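You operate a simulated robot arm through the tools that you are given. There is no shell and no other tool. Be economical: measure what you need, move in short steps, check, and stop when the job is done.

You are at the controls of a simulated two-armed robot. One attempt, no reset.

## Task
Take the small carton from the right bench and put it on the top deck of the trolley. Open the left drawer of the right bench, press the hold button of the teal meter to switch it off and shut the drawer again. Shut the left drawer of the middle bench. Take the dry pack from the left bench and leave it on the wait bay. Fetch the big yellow cap and set it on the left bench. Put the grey drive on the top shelf of the left rack away on the long table. Open the right drawer of the middle bench. Any order will do.

Only the result counts: the job must be done as asked and must still hold three seconds after the hand-in. Knocking over, shifting, dropping, spilling or breaking anything else fails it. Lids that push on must go on centred and level and be pressed home; caps that screw on are set level and turned clockwise until they are tight.

## Robot
Two 7-joint arms with two-finger parallel grippers on one trunk, on a base that drives. Base frame: it is fixed to the floor where the robot stands at the start and does not move with it; the origin is under the middle of the robot, x ahead of it, y to its left, z up; the surface under the hand at the start is at about z = 750. Readings come in mm, rad, newtons and seconds.
The left shoulder is at the start at [70, 134, 1031], the right one opposite. With the tool pointing down near the work surface each hand reaches from about 200 to 660 mm from the robot's upright axis, wherever it stands, measured 20 degrees to its own side. Places, roughly: big yellow cap (3x3x2 cm) [600, 3800, 800]; dry pack [500, 2750, 750]; grey drive [-2000, 5000, 1250]; hold button of the teal meter [500, 200, 600]; left bench [600, 2200, 800]; left drawer of the middle bench [200, 1300, 600]; left drawer of the right bench [400, 100, 600]; long table [-3300, 200, 800]; right drawer of the middle bench [400, 600, 600]; small carton [500, -250, 750]; top deck of the trolley [-1300, 3200, 800]; wait bay [-1700, 5100, 1100]. Payload 1.57 kg a hand.
The TCP of each hand is the grasp point between the finger pads, 30 mm short of the fingertips. In the tool frame z runs along the fingers and y along their closing line. The gripper opens to 80 mm. The fingers are 17 mm wide and 12 mm thick; the gripper's body (40 by 82 mm) begins 80 mm behind the TCP.
Orientation is told as [roll, pitch, yaw] about the base's x, y, z axes, in that order, counted from this pose: with the fingers straight down and closing along the base's y, the tool's x points along the base's -x, its y along +y and its z along -z.

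## Interface
- The arms move only by the tool apply_moves. It takes "left_deltas", "right_deltas" or both (then of equal length, played together; a hand with none holds still); each is a list that holds one entry, the list of rows, each a list of 7 numbers: the shift along the tool's x, y, z in mm, then the turn, a rotation vector about the tool's x, y, z in rad, then the opening, from 0 (shut) to 1 (fully open). In form: [[[dx, dy, dz, ax, ay, az, grip], ...]]. A call has 1 to 10 rows; each row is the pose to reach, as a shift and turn from the pose commanded when the call began, along the tool's axes at that moment. Rows are played at 5 a second. More than 50 mm and 0.15 rad between two rows, or a gripper value outside its range, and nothing of the call is played. Where a pose cannot be reached the arm comes as near as it can. A force on the tool above 40 N (or 10 N above the force at the start of the call, whichever is more), or a blocked arm, ends the call early, and 0.2 s more pass. Each finger travels about 153 mm/s and halts on what it meets, pressing with about 34 N; the grip force reading is that of the motor and also rises with nothing between the fingers. The clock runs only during rows and for 0.2 s after the last one: add rows that repeat a pose to give the fingers time. The reply holds the time, the measured pose of the TCP, the force on the tool along the base axes, the opening and the grip force, in the units named above and with some noise, with the torque about the TCP (base axes, N m) and any sound that the robot's microphone picked up.
- Cameras (640 x 400 px; columns grow to the right, rows downward): "scene" is now at [104.6, 43.6, 1230.6]; the picture's right is [0.64, -0.77, 0.00], its down [-0.65, -0.53, -0.54] and it looks along [0.42, 0.34, -0.84] (base axes); focal length 214 px, centre (320, 200). "left" rides on the left gripper at [72, 7, -122] in its tool frame; the picture's right is [-0.09, 1.00, 0.00], its down [-0.84, -0.08, -0.54] and it looks along [-0.54, -0.05, 0.84] (tool axes); focal length 238 px, centre (320, 200). "right" rides on the right gripper at [72, -7, -122] in its tool frame; the picture's right is [0.09, 1.00, 0.00], its down [-0.84, 0.08, -0.54] and it looks along [-0.54, 0.05, 0.84] (tool axes); focal length 238 px, centre (320, 200). There is no depth. A picture from a camera that has moved, and an enlarged one, comes with that camera's place and axes in the base frame and with its lens.
- grab_frame(camera): a new picture of that camera. The clock stands still meanwhile.
- slide_trunk(by): slides the trunk up (or, below 0, down) by that many mm; the arms and the scene camera ride with it, the base frame stays. It gives what a move gives, with no picture.
- base_move(legs): drives the robot by 1 to 6 legs, each [ahead, left, turn to the left] in mm, mm and rad, along the robot's own axes; the way and the turn of a leg run together, so that a leg with both is an arc; at most 1500 mm and 3.142 rad a leg. The arms and the cameras ride along, it lands a little off, and it stops where it bumps. It gives what a move gives.
- turn_head(pan, tilt): turns the head with the scene camera to pan (to the left, within 1.501 rad either way) and tilt (down, from -0.506 to 1.204), counted from straight ahead of the robot. It gives what a move gives.
- close_up(camera, box): a new picture of the part [left, top, right, bottom] of that camera's present view, enlarged. The clock stands still meanwhile.
- sign_off(): hands the job in; it is judged then, once.

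Work in short steps. Places have to be worked out from the pictures, the camera data and where the tool is seen: move nearer, look again, correct. Check each grasp and each placing, and mend what went wrong. You have 196 turns and 192 pictures in all, those below and enlarged ones among them. Open the grippers and draw the arms clear of the work before you hand the job in, unless the task says otherwise; then end with one line.

The tools are called after "Request:" as name(argument=value, ...) on one line, values as JSON. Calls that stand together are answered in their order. apply_moves: Moves the arms, as the interface text tells. Its arguments: {"type":"object","properties":{"left_deltas":{"type":"array","items":{"type":"array","items":{"type":"array","items":{"type":"number"}}}},"right_deltas":{"type":"array","items":{"type":"array","items":{"type":"array","items":{"type":"number"}}}}},"required":[]} The other tools are called the same way: slide_trunk (by) slides the trunk up or down; base_move (legs) drives the base; turn_head (pan, tilt) turns the head that bears the scene camera; grab_frame (camera) takes a picture; close_up (camera, box) takes an enlarged picture of a part of a camera's view; sign_off () hands the job in.

At the start:

```text
clock: 0.0
left_position: [301.5, 447.8, 1073.1]
left_ee_rot: [0.0, 0.0, 0.0]
left_wrist_force: [-0.8, 0.0, -1.2]
left_ft_torque: [-0.01, -0.05, 0.04]
left_gripper_width: 80.2
left_grip_force: 0.1
right_position: [440.6, 88.0, 1065.1]
right_ee_rot: [0.0, -0.004, -0.001]
right_wrist_force: [0.6, 0.2, 0.2]
right_ft_torque: [0.01, 0.0, 0.02]
right_gripper_width: 79.9
right_grip_force: 0.0
trunk travel left (down, up): [-605.0, 335.0]
robot x, y, heading: [1.2, -2.3, -0.002]
head pan, tilt: [0.689, 0.997]
```

scene: 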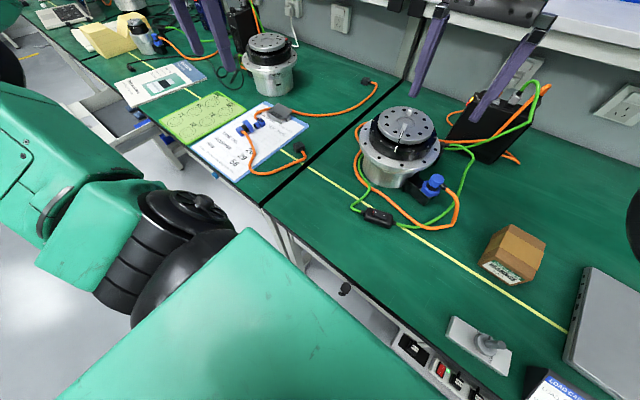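
right: 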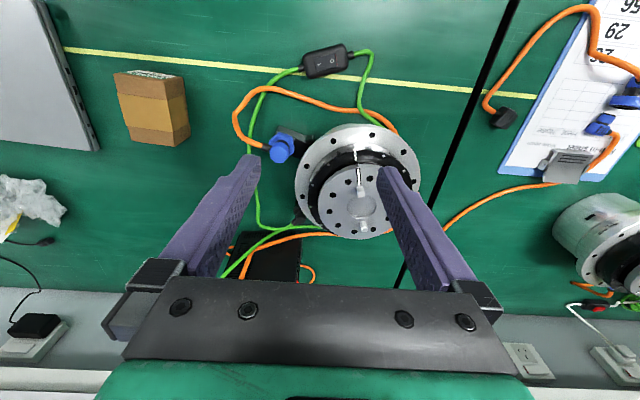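
left: 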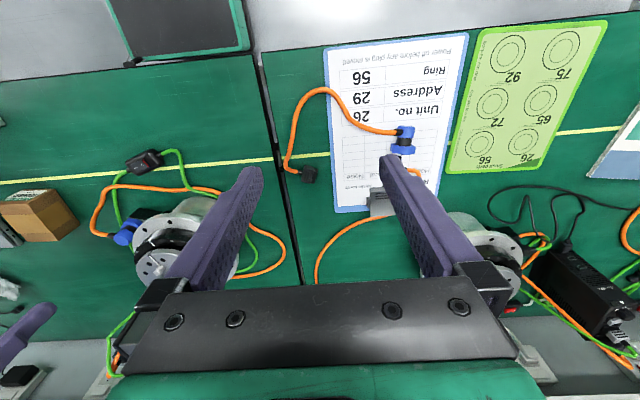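

I look around first: head to the front-right and the front.

Request:
turn_head(pan=-0.3, tilt=0.9)

Request:
grab_frame(camera="scene")

Request:
turn_head(pan=1.3, tilt=0.5)

Request:
grab_frame(camera="scene")

```text
clock: 1.3
left_position: [303.6, 446.8, 1073.8]
left_ee_rot: [0.0, 0.0, 0.001]
left_wrist_force: [-0.4, -0.4, 0.1]
left_ft_torque: [0.03, 0.02, -0.01]
left_gripper_width: 79.9
left_grip_force: 0.1
right_position: [440.6, 88.6, 1065.0]
right_ee_rot: [0.001, -0.004, -0.001]
right_wrist_force: [0.3, 0.7, 0.5]
right_ft_torque: [0.0, -0.01, 0.01]
right_gripper_width: 80.2
right_grip_force: 0.0
trunk travel left (down, up): [-605.0, 335.0]
robot x, y, heading: [-2.2, -2.6, 0.002]
head pan, tilt: [-0.3, 0.901]
```

```text
188 pictures are left
camera scene: at [122.8, -23.0, 1237.6], right [-0.29, -0.96, 0.0], down [-0.75, 0.23, -0.62], along [0.59, -0.18, -0.78], focal length 214 px, centre (320, 200)
```

scene: 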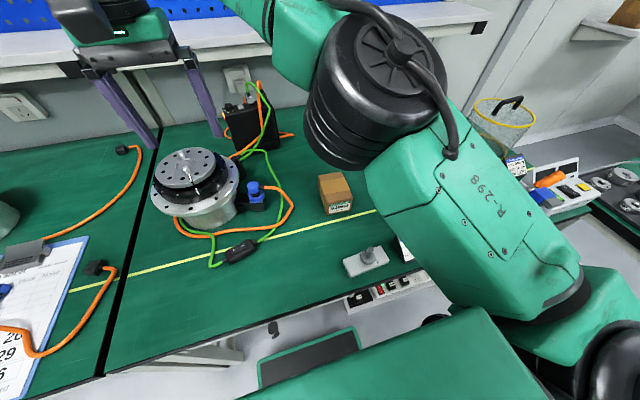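

```text
clock: 2.9
left_position: [302.5, 447.0, 1071.9]
left_ee_rot: [0.0, 0.0, 0.001]
left_wrist_force: [-0.1, -0.7, 0.6]
left_ft_torque: [-0.02, -0.03, -0.01]
left_gripper_width: 79.9
left_grip_force: 0.2
right_position: [441.6, 89.0, 1064.9]
right_ee_rot: [-0.001, -0.003, -0.003]
right_wrist_force: [1.0, 0.5, 0.6]
right_ft_torque: [0.03, -0.02, -0.03]
right_gripper_width: 80.1
right_grip_force: 0.1
trunk travel left (down, up): [-605.0, 335.0]
robot x, y, heading: [-0.3, -4.3, -0.004]
head pan, tilt: [1.3, 0.499]
```

```text
187 pictures are left
camera scene: at [75.1, 86.9, 1271.5], right [0.96, -0.27, 0.0], down [-0.13, -0.46, -0.88], along [0.24, 0.85, -0.48], focal length 214 px, centre (320, 200)
```

scene: 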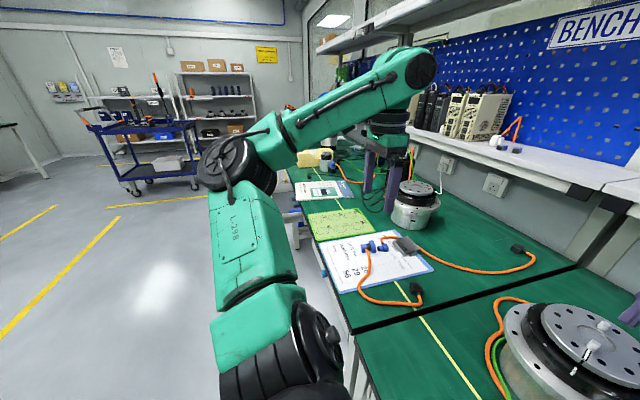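

Back off from the bench to see the drawer fronts and the drawers' state.

Request:
base_move(legs=[[-600, 0, 0]])

Request:
turn_head(pan=0.0, tilt=0.75)

Request:
grab_frame(camera="scene")

Request:
turn_head(pan=0.9, tilt=0.6)

Request:
grab_frame(camera="scene")

```text
clock: 6.3
left_position: [-285.7, 447.2, 1072.2]
left_ee_rot: [-0.001, -0.001, -0.019]
left_wrist_force: [0.0, -0.6, 0.1]
left_ft_torque: [0.0, 0.02, 0.01]
left_gripper_width: 79.8
left_grip_force: 0.0
right_position: [-152.7, 86.4, 1065.3]
right_ee_rot: [0.0, -0.002, -0.021]
right_wrist_force: [0.2, -0.6, 0.6]
right_ft_torque: [0.01, 0.01, 0.02]
right_gripper_width: 80.2
right_grip_force: 0.0
trunk travel left (down, up): [-605.0, 335.0]
robot x, y, heading: [-594.8, 4.9, -0.018]
head pan, tilt: [1.3, 0.499]
```

```text
clock: 7.8
left_position: [-285.5, 447.2, 1072.4]
left_ee_rot: [-0.001, 0.001, -0.02]
left_wrist_force: [0.0, 0.2, 0.1]
left_ft_torque: [0.03, 0.01, -0.01]
left_gripper_width: 79.9
left_grip_force: 0.1
right_position: [-153.0, 85.8, 1065.0]
right_ee_rot: [-0.001, -0.004, -0.023]
right_wrist_force: [0.9, -0.1, 0.1]
right_ft_torque: [0.0, -0.01, -0.01]
right_gripper_width: 80.1
right_grip_force: 0.0
trunk travel left (down, up): [-605.0, 335.0]
robot x, y, heading: [-593.1, 7.2, -0.021]
head pan, tilt: [0.0, 0.75]
```

```text
186 pictures are left
camera scene: at [-462.2, 2.5, 1249.5], right [-0.02, -1.0, 0.0], down [-0.68, 0.01, -0.73], along [0.73, -0.01, -0.68], focal length 214 px, centre (320, 200)
```

scene: 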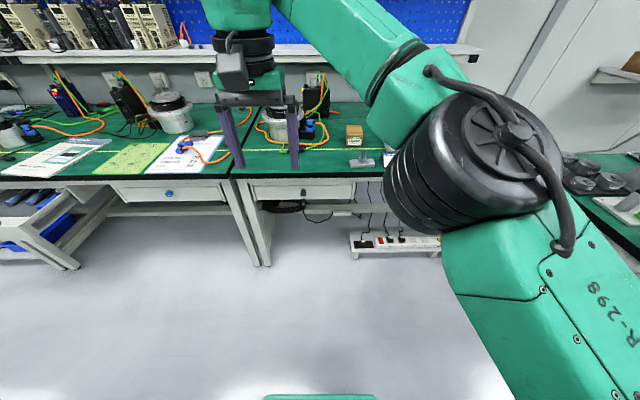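

```text
clock: 9.0
left_position: [-285.6, 446.4, 1071.4]
left_ee_rot: [0.001, 0.0, -0.018]
left_wrist_force: [-0.8, 0.1, -0.1]
left_ft_torque: [-0.01, 0.03, 0.01]
left_gripper_width: 79.9
left_grip_force: 0.2
right_position: [-152.6, 85.5, 1064.2]
right_ee_rot: [0.001, -0.004, -0.021]
right_wrist_force: [0.3, 0.3, 0.0]
right_ft_torque: [0.0, 0.0, -0.01]
right_gripper_width: 80.3
right_grip_force: 0.2
trunk travel left (down, up): [-605.0, 335.0]
robot x, y, heading: [-596.4, 9.2, -0.019]
head pan, tilt: [0.901, 0.6]
```

```text
185 pictures are left
camera scene: at [-488.8, 72.2, 1262.4], right [0.77, -0.64, 0.0], down [-0.36, -0.44, -0.82], along [0.53, 0.64, -0.57], focal length 214 px, centre (320, 200)
```

scene: 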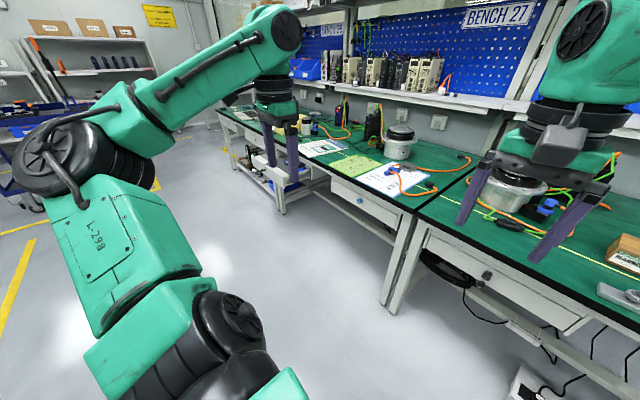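

Zoom on the drawer knobs and the bench contents.

Request:
close_up(camera="scene", box=[320, 160, 600, 335])

Request:
close_up(camera="scene", box=[200, 80, 360, 180])

```text
2.29 times, centred on (460, 248) of scene
camera zoom: at [-488.8, 72.2, 1262.4], right [0.77, -0.64, 0.0], down [-0.36, -0.44, -0.82], along [0.53, 0.64, -0.57], focal length 490 px, centre (0, 91)
```

zoom: 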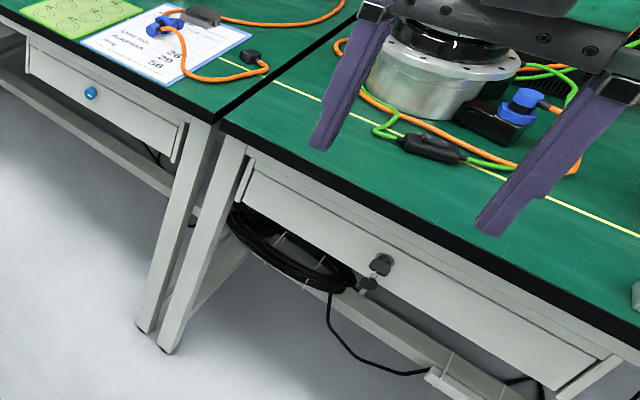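

```text
4.00 times, centred on (280, 130) of scene
camera zoom: at [-488.8, 72.2, 1262.4], right [0.77, -0.64, 0.0], down [-0.36, -0.44, -0.82], along [0.53, 0.64, -0.57], focal length 858 px, centre (480, 480)
```

zoom: 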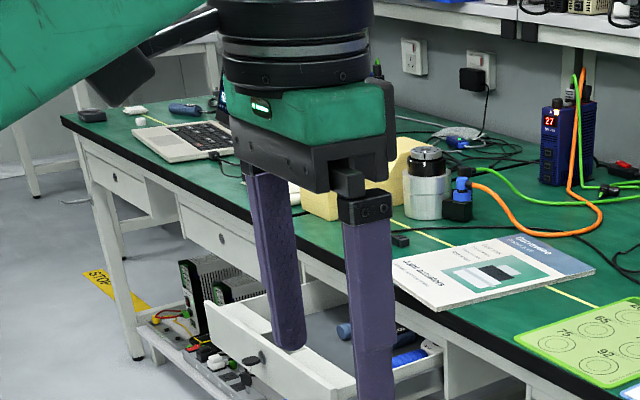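

Knob of the right bench's left drawer is about (230, 62, 647). I drive nearer, lower the trunk and point the right hand forward.

Request:
base_move(legs=[[225, 90, 0.019]])

Request:
slide_trunk(by=-250)

Request:
apply_moves(right_deltas=[[[0, 0, 0, 0, -0.15, 0, 0.6], [0, 0, 0, 0, -0.3, 0, 0.6], [0, 0, 0, 0, -0.45, 0, 0.6], [0, 0, 0, 0, -0.6, 0, 0.6], [0, 0, 0, 0, -0.75, 0, 0.6], [0, 0, 0, 0, -0.9, 0, 0.6], [0, 0, 0, 0, -1.05, 0, 0.6], [0, 0, 0, 0, -1.2, 0, 0.6], [0, 0, 0, 0, -1.35, 0, 0.6], [0, 0, 0, 0, -1.5, 0, 0.6]]])

Request:
turn_head(pan=0.0, tilt=0.75)

Request:
grab_frame(camera="scene")

Request:
grab_frame(camera="right")

```text
clock: 10.8
left_position: [-69.5, 541.4, 1071.6]
left_ee_rot: [0.0, 0.001, 0.003]
left_wrist_force: [-0.8, 0.2, -0.5]
left_ft_torque: [0.0, 0.0, 0.02]
left_gripper_width: 80.2
left_grip_force: 0.0
right_position: [71.6, 184.7, 1064.8]
right_ee_rot: [0.0, -0.005, 0.004]
right_wrist_force: [-0.6, 0.8, -0.6]
right_ft_torque: [0.01, -0.01, 0.0]
right_gripper_width: 79.7
right_grip_force: 0.1
trunk travel left (down, up): [-605.0, 335.0]
robot x, y, heading: [-369.4, 95.9, 0.004]
head pan, tilt: [0.901, 0.6]
```

```text
clock: 13.3
left_position: [-70.1, 542.8, 822.8]
left_ee_rot: [0.0, 0.0, 0.005]
left_wrist_force: [-0.5, -0.4, 0.7]
left_ft_torque: [0.02, 0.0, 0.0]
left_gripper_width: 80.1
left_grip_force: 0.1
right_position: [71.5, 184.6, 815.5]
right_ee_rot: [0.0, -0.003, 0.004]
right_wrist_force: [-0.2, 0.1, 0.2]
right_ft_torque: [-0.01, 0.01, -0.01]
right_gripper_width: 80.2
right_grip_force: 0.1
trunk travel left (down, up): [-355.0, 585.0]
robot x, y, heading: [-369.5, 90.1, 0.005]
head pan, tilt: [0.901, 0.6]
```

```text
clock: 15.5
left_position: [-68.6, 541.6, 823.2]
left_ee_rot: [0.001, 0.001, 0.006]
left_wrist_force: [0.9, -0.2, -0.6]
left_ft_torque: [-0.02, -0.01, 0.02]
left_gripper_width: 79.8
left_grip_force: 0.0
right_position: [70.1, 185.1, 814.8]
right_ee_rot: [0.017, -1.505, -0.013]
right_wrist_force: [0.5, 0.0, -0.3]
right_ft_torque: [0.02, 0.0, -0.05]
right_gripper_width: 48.1
right_grip_force: 0.2
trunk travel left (down, up): [-355.0, 585.0]
robot x, y, heading: [-373.3, 95.3, 0.003]
head pan, tilt: [0.901, 0.6]
```

```text
clock: 16.7
left_position: [-68.5, 542.1, 822.2]
left_ee_rot: [0.001, 0.001, 0.006]
left_wrist_force: [-0.3, 0.4, -1.4]
left_ft_torque: [0.0, -0.02, -0.01]
left_gripper_width: 79.8
left_grip_force: 0.1
right_position: [69.7, 184.1, 815.2]
right_ee_rot: [0.011, -1.501, -0.008]
right_wrist_force: [0.0, 0.6, -0.1]
right_ft_torque: [-0.01, -0.01, 0.01]
right_gripper_width: 48.2
right_grip_force: 0.1
trunk travel left (down, up): [-355.0, 585.0]
robot x, y, heading: [-371.2, 91.1, 0.002]
head pan, tilt: [0.0, 0.75]
```

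```text
182 pictures are left
camera scene: at [-235.4, 93.3, 999.5], right [0.01, -1.0, 0.0], down [-0.68, 0.0, -0.73], along [0.73, 0.0, -0.68], focal length 214 px, centre (320, 200)
```

scene: 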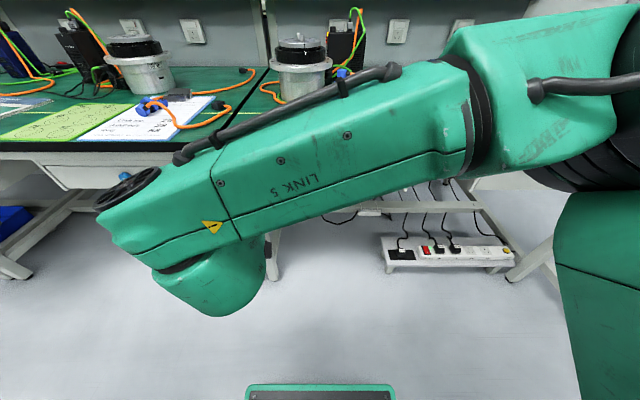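

```text
181 pictures are left
camera right: at [-56.4, 177.7, 751.3], right [-0.01, 1.0, -0.09], down [-0.48, 0.07, 0.87], along [0.88, 0.05, 0.48], focal length 238 px, centre (320, 200)
```

right: 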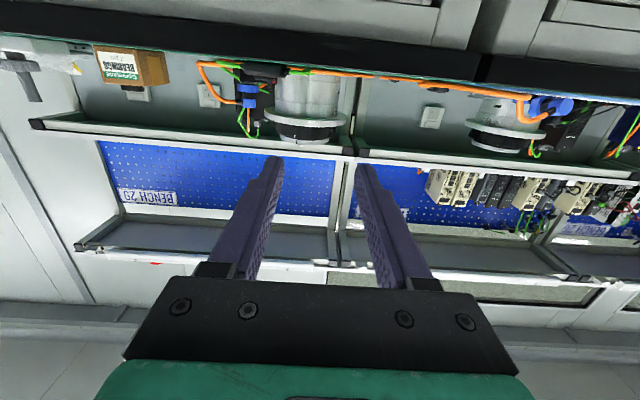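

Lower more and slide the hand to y≈62 to sight the knob.

Request:
slide_trunk(by=-160)

Request:
apply_moves(right_deltas=[[[0, -40, 0, 0, -0.07, 0, 0.6], [0, -80, 0, 0, -0.07, 0, 0.6], [0, -122, 0, 0, -0.07, 0, 0.6]]])

Request:
grab_frame(camera="right")

Request:
grab_frame(camera="scene")

```text
clock: 18.6
left_position: [-69.3, 540.7, 662.4]
left_ee_rot: [0.0, 0.001, 0.007]
left_wrist_force: [-0.6, -0.7, 1.0]
left_ft_torque: [-0.02, 0.03, -0.01]
left_gripper_width: 79.9
left_grip_force: 0.1
right_position: [70.5, 184.5, 654.6]
right_ee_rot: [0.01, -1.503, -0.007]
right_wrist_force: [0.4, 1.0, 0.0]
right_ft_torque: [-0.06, 0.01, -0.02]
right_gripper_width: 48.0
right_grip_force: 0.0
trunk travel left (down, up): [-195.0, 745.0]
robot x, y, heading: [-366.8, 92.3, 0.005]
head pan, tilt: [0.0, 0.75]
```

```text
clock: 19.4
left_position: [-69.4, 541.5, 662.5]
left_ee_rot: [0.001, -0.001, 0.005]
left_wrist_force: [0.7, 0.0, 0.0]
left_ft_torque: [0.05, -0.01, 0.04]
left_gripper_width: 80.0
left_grip_force: 0.1
right_position: [70.3, 62.5, 654.7]
right_ee_rot: [2.821, -1.567, -2.815]
right_wrist_force: [-0.2, -0.6, 0.1]
right_ft_torque: [0.01, 0.03, -0.02]
right_gripper_width: 47.8
right_grip_force: 0.0
trunk travel left (down, up): [-195.0, 745.0]
robot x, y, heading: [-369.1, 94.3, 0.004]
head pan, tilt: [0.0, 0.75]
```

```text
180 pictures are left
camera right: at [-52.3, 55.9, 581.8], right [0.0, 1.0, -0.09], down [-0.54, 0.07, 0.84], along [0.84, 0.05, 0.54], focal length 238 px, centre (320, 200)
```

right: 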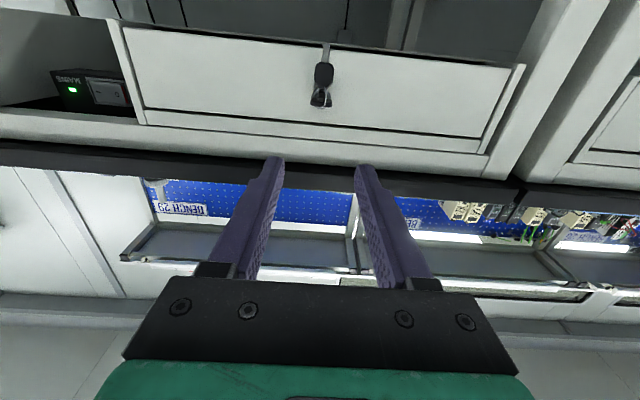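

```text
179 pictures are left
camera scene: at [-235.5, 92.8, 839.6], right [0.01, -1.0, 0.0], down [-0.68, 0.0, -0.73], along [0.73, 0.0, -0.68], focal length 214 px, centre (320, 200)
```

scene: 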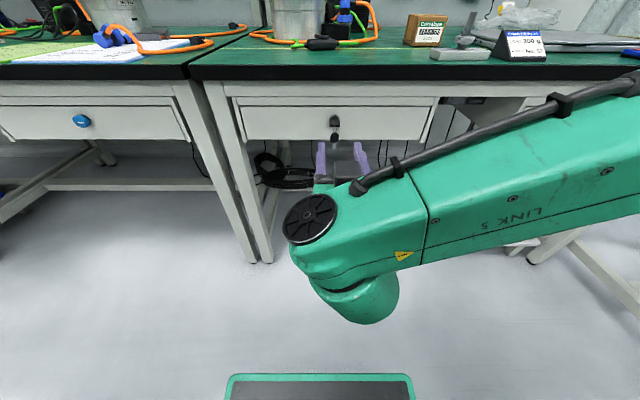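

Zoom in on the knob.

Request:
close_up(camera="right", box=[270, 30, 380, 130])

Request:
close_up(camera="scene", box=[280, 90, 390, 190])

```text
4.00 times, centred on (325, 80) of right
camera zoom: at [-52.3, 55.9, 581.8], right [0.0, 1.0, -0.09], down [-0.54, 0.07, 0.84], along [0.84, 0.05, 0.54], focal length 953 px, centre (300, 680)
```

zoom: 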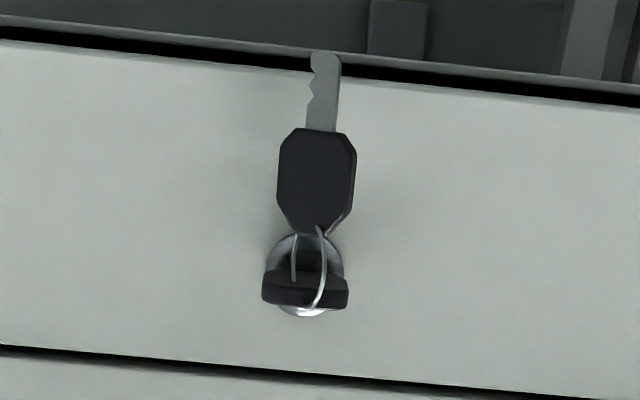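

```text
4.00 times, centred on (335, 140) of scene
camera zoom: at [-235.5, 92.8, 839.6], right [0.01, -1.0, 0.0], down [-0.68, 0.0, -0.73], along [0.73, 0.0, -0.68], focal length 858 px, centre (260, 440)
```

zoom: 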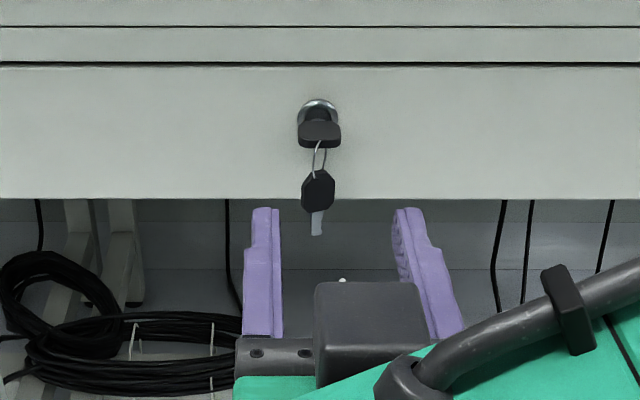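

It is a lock with a key; key head at about (240, 61, 636), 25 mm wide. I advance with the fingers straddling it.

Request:
apply_moves(right_deltas=[[[10, -1, 40, 0, 0, 0, 0.6], [19, -1.5, 80, 0, 0, 0, 0.6], [19, -1.5, 120, 0, 0, 0, 0.6], [19, -1.5, 145, 0, 0, 0, 0.6]]])

Request:
grab_frame(camera="right")

Request:
close_up(camera="scene", box=[280, 90, 390, 190])

```text
clock: 20.4
left_position: [-68.7, 541.1, 662.1]
left_ee_rot: [0.001, -0.001, 0.004]
left_wrist_force: [0.0, 0.7, 1.1]
left_ft_torque: [0.01, 0.0, -0.01]
left_gripper_width: 80.3
left_grip_force: 0.1
right_position: [214.9, 63.8, 634.3]
right_ee_rot: [3.07, -1.569, -3.066]
right_wrist_force: [0.1, -0.6, -1.6]
right_ft_torque: [0.02, 0.01, 0.03]
right_gripper_width: 48.1
right_grip_force: 0.0
trunk travel left (down, up): [-195.0, 745.0]
robot x, y, heading: [-369.3, 93.2, 0.003]
head pan, tilt: [0.0, 0.75]
```

```text
176 pictures are left
camera right: at [93.1, 55.8, 562.1], right [0.0, 1.0, -0.09], down [-0.54, 0.08, 0.84], along [0.84, 0.05, 0.54], focal length 238 px, centre (320, 200)
```

right: 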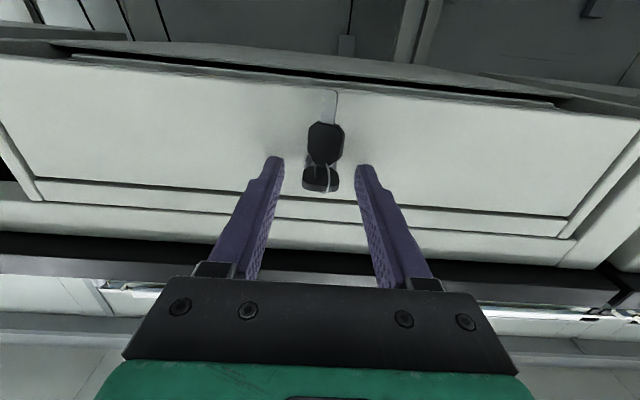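

```text
4.00 times, centred on (335, 140) of scene
camera zoom: at [-235.3, 93.1, 839.5], right [0.01, -1.0, 0.0], down [-0.68, 0.0, -0.73], along [0.73, 0.0, -0.68], focal length 858 px, centre (260, 440)
```

zoom: 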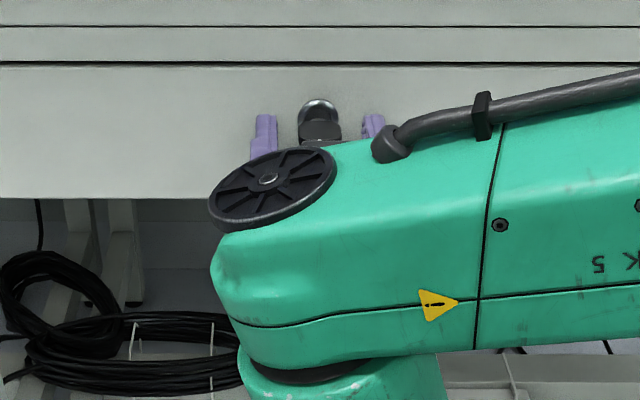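

Aligned; move 10 mm further, 5 up, and close on the key.

Request:
apply_moves(right_deltas=[[[-5, -1, 8, 0, 0, 0, 0.6], [-5, -1, 8, 0, 0, 0, 0.2], [-5, -1, 8, 0, 0, 0, 0.1], [-5, -1, 8, 0, 0, 0, 0.1]]])

Request:
grab_frame(camera="right")

```text
clock: 21.4
left_position: [-68.7, 541.8, 660.7]
left_ee_rot: [-0.002, 0.001, 0.006]
left_wrist_force: [0.3, -0.4, -0.1]
left_ft_torque: [-0.01, -0.02, -0.02]
left_gripper_width: 79.7
left_grip_force: 0.0
right_position: [224.4, 63.6, 639.7]
right_ee_rot: [-2.449, -1.569, 2.453]
right_wrist_force: [-1.6, 11.0, -1.4]
right_ft_torque: [0.03, -0.11, -0.62]
right_gripper_width: 23.7
right_grip_force: 36.2
trunk travel left (down, up): [-195.0, 745.0]
robot x, y, heading: [-368.3, 93.9, 0.005]
head pan, tilt: [0.0, 0.75]
```

```text
174 pictures are left
camera right: at [100.6, 55.8, 567.4], right [-0.01, 1.0, -0.09], down [-0.54, 0.07, 0.84], along [0.84, 0.06, 0.54], focal length 238 px, centre (320, 200)
```

right: 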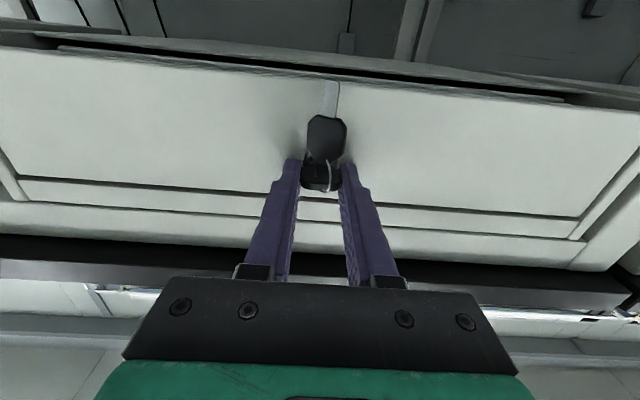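

Gripped (23.7 mm). Pull gently 30 mm and see whether it is locked.

Request:
apply_moves(right_deltas=[[[0, 1, -10, 0, 0, 0, 0.1], [0, 1, -20, 0, 0, 0, 0.1], [0, 1, -30, 0, 0, 0, 0.1]]])

Request:
grab_frame(camera="right")

```text
clock: 22.2
left_position: [-69.1, 542.4, 661.5]
left_ee_rot: [-0.002, 0.0, 0.004]
left_wrist_force: [-0.3, -0.4, -0.1]
left_ft_torque: [-0.02, -0.01, 0.01]
left_gripper_width: 79.9
left_grip_force: 0.0
right_position: [193.4, 62.5, 638.4]
right_ee_rot: [-2.005, -1.568, 2.008]
right_wrist_force: [0.0, 11.4, -2.2]
right_ft_torque: [0.08, -0.56, -0.65]
right_gripper_width: 24.0
right_grip_force: 36.1
trunk travel left (down, up): [-195.0, 745.0]
robot x, y, heading: [-372.0, 93.8, 0.006]
head pan, tilt: [0.0, 0.75]
```

```text
173 pictures are left
camera right: at [71.3, 55.9, 567.5], right [-0.01, 1.0, -0.09], down [-0.54, 0.08, 0.84], along [0.84, 0.06, 0.54], focal length 238 px, centre (320, 200)
```

right: 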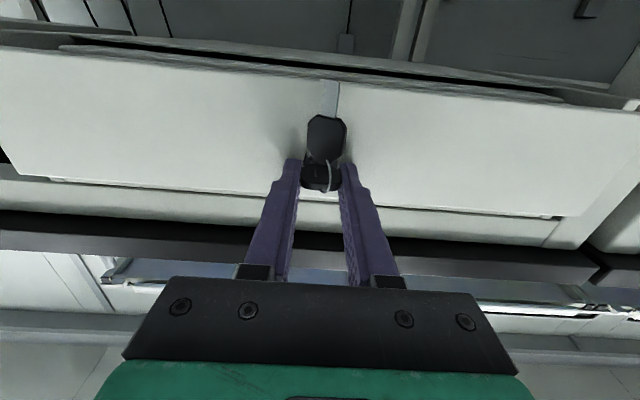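

It opens freely. Pull on in steps.

Request:
apply_moves(right_deltas=[[[0, 2, -25, 0, 0, 0, 0.1], [0, 2, -50, 0, 0, 0, 0.1], [0, 2, -75, 0, 0, 0, 0.1], [0, 2, -100, 0, 0, 0, 0.1], [0, 2, -125, 0, 0, 0, 0.1], [0, 2, -150, 0, 0, 0, 0.1], [0, 2, -175, 0, 0, 0, 0.1], [0, 2, -200, 0, 0, 0, 0.1]]])

Request:
grab_frame(camera="scene")

```text
clock: 24.0
left_position: [-69.9, 545.7, 660.7]
left_ee_rot: [-0.005, 0.002, 0.004]
left_wrist_force: [-0.2, -0.8, 0.4]
left_ft_torque: [0.02, 0.04, 0.02]
left_gripper_width: 80.0
left_grip_force: 0.2
right_position: [-2.2, 62.7, 639.0]
right_ee_rot: [2.0, -1.564, -1.999]
right_wrist_force: [-0.3, 32.2, -7.4]
right_ft_torque: [-0.04, 0.27, -0.39]
right_gripper_width: 24.1
right_grip_force: 36.4
trunk travel left (down, up): [-195.0, 745.0]
robot x, y, heading: [-374.2, 91.0, 0.009]
head pan, tilt: [0.0, 0.75]
```

```text
172 pictures are left
camera scene: at [-234.7, 97.2, 839.1], right [0.01, -1.0, 0.0], down [-0.68, -0.01, -0.73], along [0.73, 0.0, -0.68], focal length 214 px, centre (320, 200)
```

scene: 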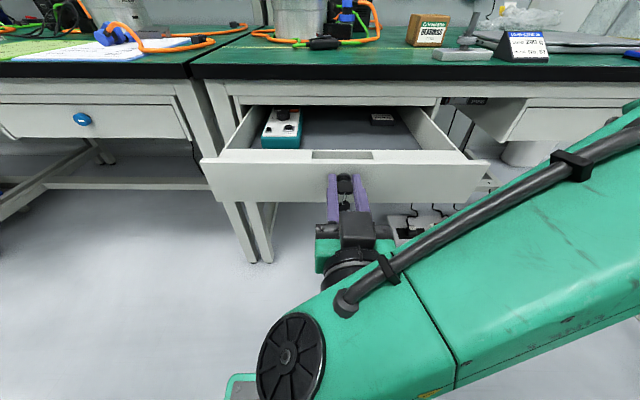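

Drawer is ~225 mm open, meter visible. Relieve the side force and look closer.

Request:
apply_moves(right_deltas=[[[0, 3, 0, 0, 0, 0, 0.1], [0, 4, -1, 0, 0, 0, 0.1]]])

Request:
close_up(camera="scene", box=[230, 90, 330, 160])

```text
clock: 24.6
left_position: [-68.8, 542.6, 663.8]
left_ee_rot: [-0.001, 0.0, 0.003]
left_wrist_force: [0.2, 0.2, 0.2]
left_ft_torque: [0.03, 0.01, 0.01]
left_gripper_width: 80.0
left_grip_force: 0.2
right_position: [-1.4, 62.3, 639.5]
right_ee_rot: [2.569, -1.566, -2.572]
right_wrist_force: [0.7, 6.6, -0.4]
right_ft_torque: [-0.03, 0.99, 1.05]
right_gripper_width: 24.0
right_grip_force: 36.0
trunk travel left (down, up): [-195.0, 745.0]
robot x, y, heading: [-366.5, 93.1, 0.001]
head pan, tilt: [0.0, 0.75]
```

```text
5.71 times, centred on (280, 125) of scene
camera zoom: at [-235.0, 93.6, 839.5], right [0.0, -1.0, 0.0], down [-0.68, 0.0, -0.73], along [0.73, 0.0, -0.68], focal length 1226 px, centre (549, 629)
```

zoom: 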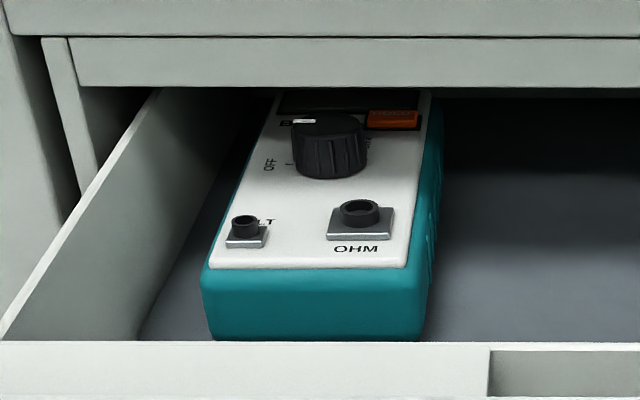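

HOLD is at x≈330, under the bench: the drawer must come ~140 mm further. I release, drive back 200, and regrip to pull more.

Request:
apply_moves(right_deltas=[[[0, 0, 0, 0, 0, 0, 0.6], [0, 0, 0, 0, 0, 0, 0.6]]])

Request:
base_move(legs=[[-200, 0, 0]])

Request:
grab_frame(camera="right")

```text
clock: 25.2
left_position: [-69.6, 541.5, 662.7]
left_ee_rot: [0.0, 0.0, 0.004]
left_wrist_force: [0.6, 0.3, 0.2]
left_ft_torque: [0.0, -0.01, -0.03]
left_gripper_width: 80.2
left_grip_force: 0.1
right_position: [-3.3, 62.2, 640.4]
right_ee_rot: [2.739, -1.561, -2.749]
right_wrist_force: [-0.3, 0.0, -0.3]
right_ft_torque: [0.02, 0.03, 0.03]
right_gripper_width: 48.0
right_grip_force: 0.0
trunk travel left (down, up): [-195.0, 745.0]
robot x, y, heading: [-371.7, 91.0, 0.008]
head pan, tilt: [0.0, 0.75]
```

```text
clock: 26.8
left_position: [-271.7, 542.4, 663.0]
left_ee_rot: [0.0, 0.0, 0.009]
left_wrist_force: [0.0, -0.2, 0.1]
left_ft_torque: [0.03, 0.0, 0.01]
left_gripper_width: 80.0
left_grip_force: 0.1
right_position: [-201.8, 62.9, 639.8]
right_ee_rot: [2.722, -1.561, -2.728]
right_wrist_force: [0.2, 0.1, -0.4]
right_ft_torque: [-0.02, 0.01, 0.04]
right_gripper_width: 48.1
right_grip_force: 0.0
trunk travel left (down, up): [-195.0, 745.0]
robot x, y, heading: [-569.3, 92.2, 0.006]
head pan, tilt: [0.0, 0.75]
```

```text
170 pictures are left
camera right: at [-324.2, 57.5, 567.7], right [0.01, 1.0, -0.09], down [-0.55, 0.08, 0.83], along [0.84, 0.04, 0.55], focal length 238 px, centre (320, 200)
```

right: 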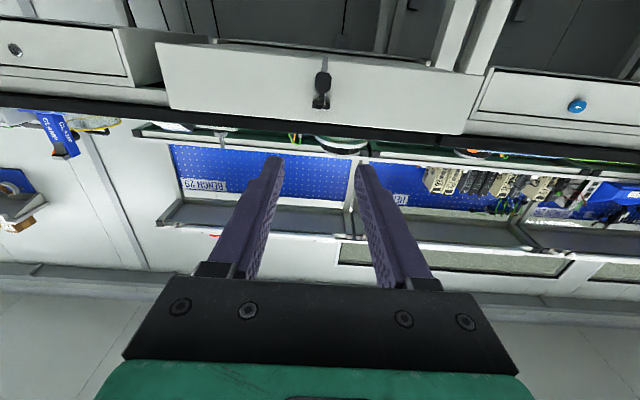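

Advance 200 mm and regrip the key.

Request:
apply_moves(right_deltas=[[[0, 0, 45, 0, 0, 0, 0.6], [0, 0, 90, 0, 0, 0, 0.6], [0, 0, 135, 0, 0, 0, 0.6], [0, 0, 175, 0, 0, 0, 0.6], [0, 0, 200, 0, 0, 0, 0.6], [0, 0, 200, 0, 0, 0, 0.2], [0, 0, 200, 0, 0, 0, 0.1], [0, 0, 200, 0, 0, 0, 0.1]]])

```text
clock: 28.6
left_position: [-270.7, 542.8, 660.8]
left_ee_rot: [-0.002, 0.003, 0.01]
left_wrist_force: [-0.1, -0.2, 0.0]
left_ft_torque: [0.01, -0.02, 0.01]
left_gripper_width: 80.1
left_grip_force: 0.0
right_position: [-1.4, 63.3, 640.8]
right_ee_rot: [2.907, -1.564, -2.91]
right_wrist_force: [1.5, 9.3, -2.4]
right_ft_torque: [0.08, -0.31, 0.79]
right_gripper_width: 23.8
right_grip_force: 35.9
trunk travel left (down, up): [-195.0, 745.0]
robot x, y, heading: [-567.9, 90.2, 0.011]
head pan, tilt: [0.0, 0.75]
```

Gripped. Pull another 150 mm, compensating the sideways drift.

Request:
apply_moves(right_deltas=[[[0, 1, -25, 0, 0, 0, 0.1], [0, 1.5, -50, 0, 0, 0, 0.1], [0, 2, -75, 0, 0, 0, 0.1], [0, 2.5, -100, 0, 0, 0, 0.1], [0, 3, -125, 0, 0, 0, 0.1], [0, 3, -150, 0, 0, 0, 0.1]]])

Request:
grab_frame(camera="scene")

```text
clock: 30.0
left_position: [-272.5, 540.3, 664.9]
left_ee_rot: [0.003, 0.001, 0.007]
left_wrist_force: [0.0, -0.4, 0.1]
left_ft_torque: [0.03, -0.02, 0.02]
left_gripper_width: 80.0
left_grip_force: 0.1
right_position: [-155.6, 62.2, 640.8]
right_ee_rot: [2.534, -1.557, -2.544]
right_wrist_force: [-0.5, -20.8, 9.3]
right_ft_torque: [-0.21, 0.51, 0.54]
right_gripper_width: 24.1
right_grip_force: 36.0
trunk travel left (down, up): [-195.0, 745.0]
robot x, y, heading: [-569.2, 93.8, 0.005]
head pan, tilt: [0.0, 0.75]
```

```text
169 pictures are left
camera scene: at [-436.2, 89.8, 839.8], right [0.01, -1.0, 0.0], down [-0.68, 0.0, -0.73], along [0.73, 0.01, -0.68], focal length 214 px, centre (320, 200)
```

scene: 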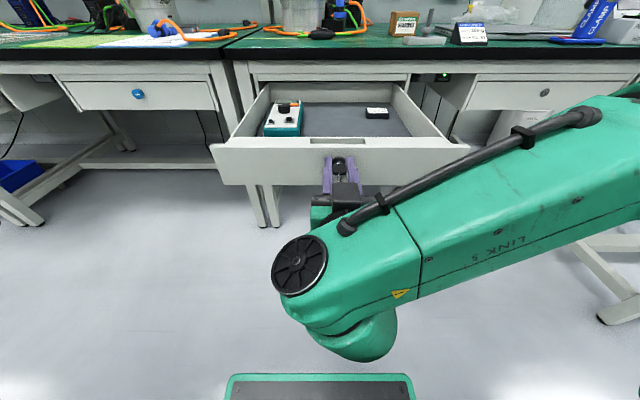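

Drawer ~380 mm open; HOLD now ≈(175,164,630). Release, retract, raise the trunk, and drive forward so the left hand (pointing down) can press.

Request:
apply_moves(right_deltas=[[[0, 0, 0, 0, 0, 0, 0.6], [0, 0, 0, 0, 0, 0, 0.6], [0, 0, -40, 0, 0, 0, 0.6], [0, 0, -80, 0, 0, 0, 0.6]]])

Request:
slide_trunk(by=300)

Request:
base_move(legs=[[180, 0, -0.005]])

Request:
turn_head(pan=0.2, tilt=0.9)

Request:
grab_frame(camera="scene")

```text
clock: 31.2
left_position: [-271.4, 541.9, 661.3]
left_ee_rot: [0.0, 0.001, 0.008]
left_wrist_force: [-0.2, 0.5, -0.3]
left_ft_torque: [0.0, -0.01, 0.01]
left_gripper_width: 79.8
left_grip_force: 0.1
right_position: [-203.6, 51.8, 645.5]
right_ee_rot: [2.546, -1.512, -2.631]
right_wrist_force: [0.9, -1.0, 1.2]
right_ft_torque: [0.0, -0.01, -0.04]
right_gripper_width: 48.1
right_grip_force: 0.0
trunk travel left (down, up): [-195.0, 745.0]
robot x, y, heading: [-572.3, 93.2, 0.015]
head pan, tilt: [0.0, 0.75]
stopped in row 4 (right hand): the arm was blocked; the commanded pose is now the measured one
```

```text
clock: 34.2
left_position: [-271.0, 541.8, 962.2]
left_ee_rot: [0.0, 0.001, 0.008]
left_wrist_force: [0.1, -0.4, -0.5]
left_ft_torque: [0.02, -0.01, 0.01]
left_gripper_width: 80.1
left_grip_force: 0.0
right_position: [-202.6, 53.4, 945.3]
right_ee_rot: [2.553, -1.511, -2.638]
right_wrist_force: [1.4, -0.2, 1.3]
right_ft_torque: [-0.01, 0.0, 0.01]
right_gripper_width: 48.0
right_grip_force: 0.1
trunk travel left (down, up): [-495.0, 445.0]
robot x, y, heading: [-568.6, 90.2, 0.008]
head pan, tilt: [0.0, 0.75]
```

```text
clock: 35.7
left_position: [-84.9, 541.7, 962.0]
left_ee_rot: [0.0, 0.001, 0.005]
left_wrist_force: [0.9, 0.5, 0.5]
left_ft_torque: [0.01, 0.03, 0.0]
left_gripper_width: 79.9
left_grip_force: 0.0
right_position: [-20.0, 52.6, 945.8]
right_ee_rot: [2.546, -1.512, -2.63]
right_wrist_force: [-0.8, 0.1, -0.4]
right_ft_torque: [0.0, -0.03, 0.01]
right_gripper_width: 47.9
right_grip_force: 0.0
trunk travel left (down, up): [-495.0, 445.0]
robot x, y, heading: [-381.6, 95.5, 0.004]
head pan, tilt: [0.0, 0.75]
```

```text
clock: 36.4
left_position: [-87.3, 541.4, 962.8]
left_ee_rot: [0.0, 0.0, 0.003]
left_wrist_force: [0.1, 1.0, -0.6]
left_ft_torque: [0.02, 0.0, 0.03]
left_gripper_width: 80.2
left_grip_force: 0.1
right_position: [-19.7, 52.3, 945.7]
right_ee_rot: [2.545, -1.51, -2.633]
right_wrist_force: [0.3, 0.2, -0.4]
right_ft_torque: [-0.01, -0.03, -0.01]
right_gripper_width: 47.9
right_grip_force: 0.1
trunk travel left (down, up): [-495.0, 445.0]
robot x, y, heading: [-384.9, 92.8, 0.005]
head pan, tilt: [0.201, 0.901]
```

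```text
168 pictures are left
camera scene: at [-261.6, 108.0, 1127.7], right [0.2, -0.98, 0.0], down [-0.77, -0.16, -0.62], along [0.61, 0.13, -0.78], focal length 214 px, centre (320, 200)
```

scene: 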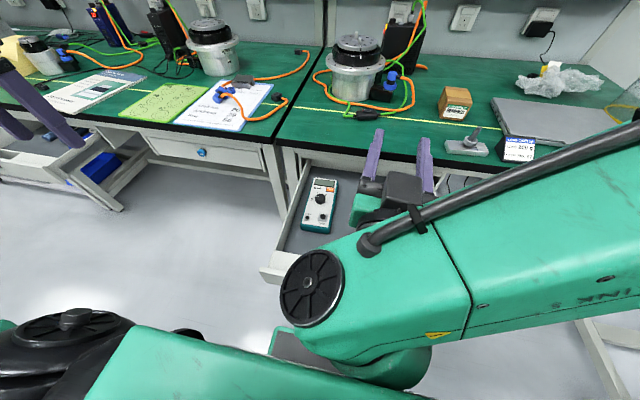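

Zoom on the meter.

Request:
close_up(camera="scene", box=[280, 165, 360, 245])

```text
5.00 times, centred on (320, 205) of scene
camera zoom: at [-261.6, 108.0, 1127.7], right [0.2, -0.98, 0.0], down [-0.77, -0.16, -0.62], along [0.61, 0.13, -0.78], focal length 1072 px, centre (320, 175)
```

zoom: 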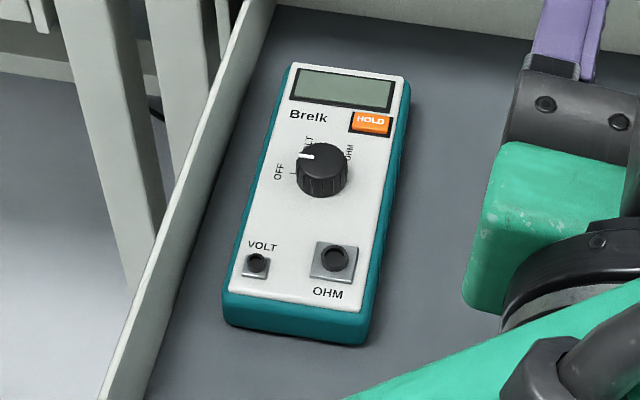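

HOLD ≈ (174,166,630). Move the right hand aside and carry the left hand above the button.

Request:
apply_moves(right_deltas=[[[0, -40, 0, 0, 0, 0, 0.6], [0, -80, 0, 0, 0, 0, 0.6], [0, -120, 0, 0, 0, 0, 0.6]]])

Request:
apply_moves(left_deltas=[[[-26, -37, 10, 0, 0, 0, 0.5], [-52, -75, 20, 0, 0, 0, 0], [-79, -113, 30, 0, 0, 0, 0], [-105, -150, 40, 0, 0, 0, 0], [-131, -188, 50, 0, 0, 0, 0], [-157, -226, 60, 0, 0, 0, 0], [-183, -263, 70, 0, 0, 0, 0], [-210, -301, 80, 0, 0, 0, 0], [-236, -338, 90, 0, 0, 0, 0], [-262, -375, 100, 0, 0, 0, 0]]])

Request:
grab_frame(camera="left")

```text
clock: 37.2
left_position: [-86.1, 539.9, 961.1]
left_ee_rot: [0.001, 0.0, 0.005]
left_wrist_force: [-0.3, 0.8, 0.0]
left_ft_torque: [0.03, -0.04, 0.01]
left_gripper_width: 79.9
left_grip_force: 0.0
right_position: [12.2, 10.4, 955.1]
right_ee_rot: [2.533, -1.513, -2.618]
right_wrist_force: [0.4, 0.2, 0.1]
right_ft_torque: [-0.01, -0.01, 0.04]
right_gripper_width: 48.2
right_grip_force: 0.0
right hand out of reach, approached as far as the arm can: row 1, 2, 3
trunk travel left (down, up): [-495.0, 445.0]
robot x, y, heading: [-385.4, 93.3, 0.003]
head pan, tilt: [0.201, 0.901]
```

```text
clock: 39.4
left_position: [115.2, 220.8, 848.5]
left_ee_rot: [0.0, 0.001, 0.004]
left_wrist_force: [-0.3, -0.2, -0.8]
left_ft_torque: [0.02, -0.01, -0.05]
left_gripper_width: 0.0
left_grip_force: 21.4
left hand out of reach, approached as far as the arm can: row 9, 10
right_position: [13.3, 10.7, 954.9]
right_ee_rot: [2.539, -1.513, -2.628]
right_wrist_force: [0.7, -0.8, -0.7]
right_ft_torque: [0.01, 0.01, 0.0]
right_gripper_width: 48.1
right_grip_force: 0.2
trunk travel left (down, up): [-495.0, 445.0]
robot x, y, heading: [-384.7, 94.6, 0.002]
head pan, tilt: [0.201, 0.901]
```

```text
166 pictures are left
camera left: at [43.6, 226.1, 969.1], right [0.09, 1.0, 0.0], down [0.84, -0.07, 0.54], along [0.54, -0.05, -0.84], focal length 238 px, centre (320, 200)
```

left: 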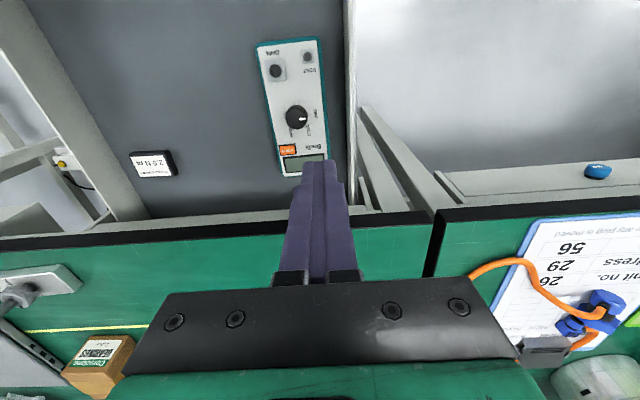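

Button sighted at (170,166). The reach is better lower down; go down and toward it.

Request:
apply_moves(left_deltas=[[[0, -10, 45, 0, 0, 0, 0], [-10, -25, 85, 0, 0, 0, 0], [-30, -40, 115, 0, 0, 0, 0], [-50, -55, 135, 0, 0, 0, 0], [-57, -55, 150, 0, 0, 0, 0]]])

Request:
grab_frame(camera="left")

```text
clock: 40.6
left_position: [111.2, 219.3, 722.5]
left_ee_rot: [-0.001, -0.001, 0.004]
left_wrist_force: [-0.5, 0.5, 0.5]
left_ft_torque: [0.01, 0.02, 0.02]
left_gripper_width: 0.0
left_grip_force: 21.1
left hand out of reach, approached as far as the arm can: row 1, 2, 3, 4, 5
right_position: [14.0, 11.4, 956.0]
right_ee_rot: [2.545, -1.51, -2.634]
right_wrist_force: [0.4, 0.4, -0.2]
right_ft_torque: [-0.03, 0.0, -0.05]
right_gripper_width: 47.9
right_grip_force: 0.1
trunk travel left (down, up): [-495.0, 445.0]
robot x, y, heading: [-386.6, 91.5, 0.002]
head pan, tilt: [0.201, 0.901]
```

```text
165 pictures are left
camera left: at [38.8, 225.2, 843.7], right [0.09, 1.0, 0.0], down [0.84, -0.07, 0.54], along [0.54, -0.05, -0.84], focal length 238 px, centre (320, 200)
```

left: 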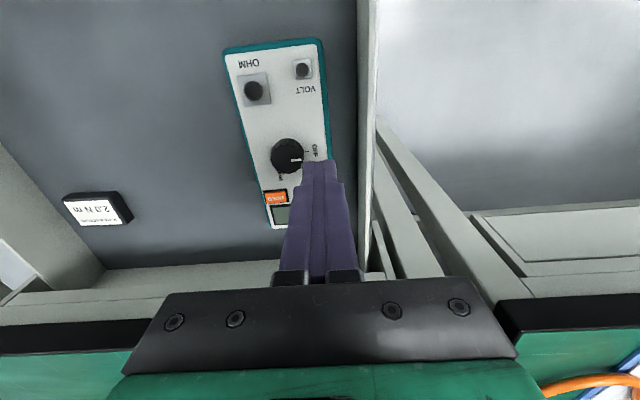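

Reach is poor inward; shift the base right 150 and forward 30 so the target is on the left hand's side.

Request:
slide_trunk(by=50)

Request:
base_move(legs=[[30, -150, 0]])

Request:
apply_moves(left_deltas=[[[-15, 30, 0, 0, 0, 0, 0], [-25, 60, 0, 0, 0, 0, 0], [-28, 96, 0, 0, 0, 0, 0]]])

Request:
grab_frame(camera="left")

```text
clock: 41.5
left_position: [111.3, 219.1, 773.3]
left_ee_rot: [0.0, 0.0, 0.004]
left_wrist_force: [0.1, -0.8, 0.0]
left_ft_torque: [-0.02, 0.0, 0.0]
left_gripper_width: 0.0
left_grip_force: 21.1
right_position: [12.2, 11.2, 1004.9]
right_ee_rot: [2.544, -1.511, -2.633]
right_wrist_force: [-0.3, 0.5, -0.8]
right_ft_torque: [-0.01, 0.01, 0.0]
right_gripper_width: 47.9
right_grip_force: 0.0
trunk travel left (down, up): [-545.0, 395.0]
robot x, y, heading: [-385.4, 94.5, 0.006]
head pan, tilt: [0.201, 0.901]
```

```text
clock: 42.9
left_position: [141.3, 67.2, 773.8]
left_ee_rot: [0.0, -0.001, 0.009]
left_wrist_force: [-0.5, -0.4, 0.9]
left_ft_torque: [0.0, 0.01, 0.01]
left_gripper_width: 0.0
left_grip_force: 21.2
right_position: [44.5, -141.6, 1006.1]
right_ee_rot: [2.537, -1.512, -2.623]
right_wrist_force: [-0.2, -0.5, 0.6]
right_ft_torque: [0.0, 0.02, 0.01]
right_gripper_width: 48.0
right_grip_force: 0.1
trunk travel left (down, up): [-545.0, 395.0]
robot x, y, heading: [-355.4, -60.5, 0.007]
head pan, tilt: [0.201, 0.901]
```

```text
clock: 43.7
left_position: [169.7, 163.3, 772.7]
left_ee_rot: [-0.001, -0.001, 0.008]
left_wrist_force: [0.3, 0.6, -0.5]
left_ft_torque: [-0.02, 0.0, -0.02]
left_gripper_width: 0.0
left_grip_force: 20.8
right_position: [44.5, -139.8, 1006.1]
right_ee_rot: [2.563, -1.511, -2.651]
right_wrist_force: [0.1, 0.1, -1.1]
right_ft_torque: [0.02, -0.01, -0.03]
right_gripper_width: 47.8
right_grip_force: 0.0
trunk travel left (down, up): [-545.0, 395.0]
robot x, y, heading: [-355.3, -59.4, 0.011]
head pan, tilt: [0.201, 0.901]
```

```text
164 pictures are left
camera left: at [97.8, 168.8, 893.6], right [0.08, 1.0, 0.0], down [0.84, -0.07, 0.54], along [0.54, -0.05, -0.84], focal length 238 px, centre (320, 200)
```

left: 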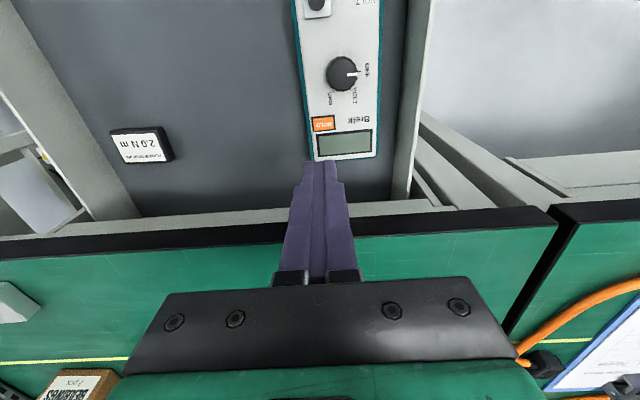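

HOLD at (169,166). Descend to just above.

Request:
apply_moves(left_deltas=[[[0, 2, 40, 0, 0, 0, 0], [0, 2.5, 80, 0, 0, 0, 0], [0, 2.5, 102, 0, 0, 0, 0]]])

Request:
grab_frame(camera="left")

```text
clock: 44.5
left_position: [161.3, 172.4, 675.7]
left_ee_rot: [-0.002, -0.002, 0.01]
left_wrist_force: [-0.2, -0.4, -0.4]
left_ft_torque: [0.03, 0.0, -0.01]
left_gripper_width: 0.0
left_grip_force: 21.1
left hand out of reach, approached as far as the arm can: row 3
right_position: [44.2, -140.0, 1005.9]
right_ee_rot: [2.551, -1.511, -2.638]
right_wrist_force: [-0.3, -0.4, -0.1]
right_ft_torque: [0.01, 0.01, 0.0]
right_gripper_width: 48.4
right_grip_force: 0.0
trunk travel left (down, up): [-545.0, 395.0]
robot x, y, heading: [-354.6, -59.9, 0.01]
head pan, tilt: [0.201, 0.901]
```

```text
163 pictures are left
camera left: at [88.7, 177.5, 798.5], right [0.08, 1.0, 0.0], down [0.84, -0.07, 0.54], along [0.54, -0.05, -0.84], focal length 238 px, centre (320, 200)
```

left: 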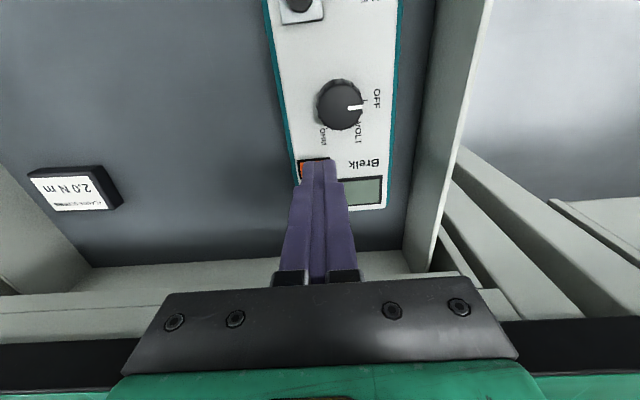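

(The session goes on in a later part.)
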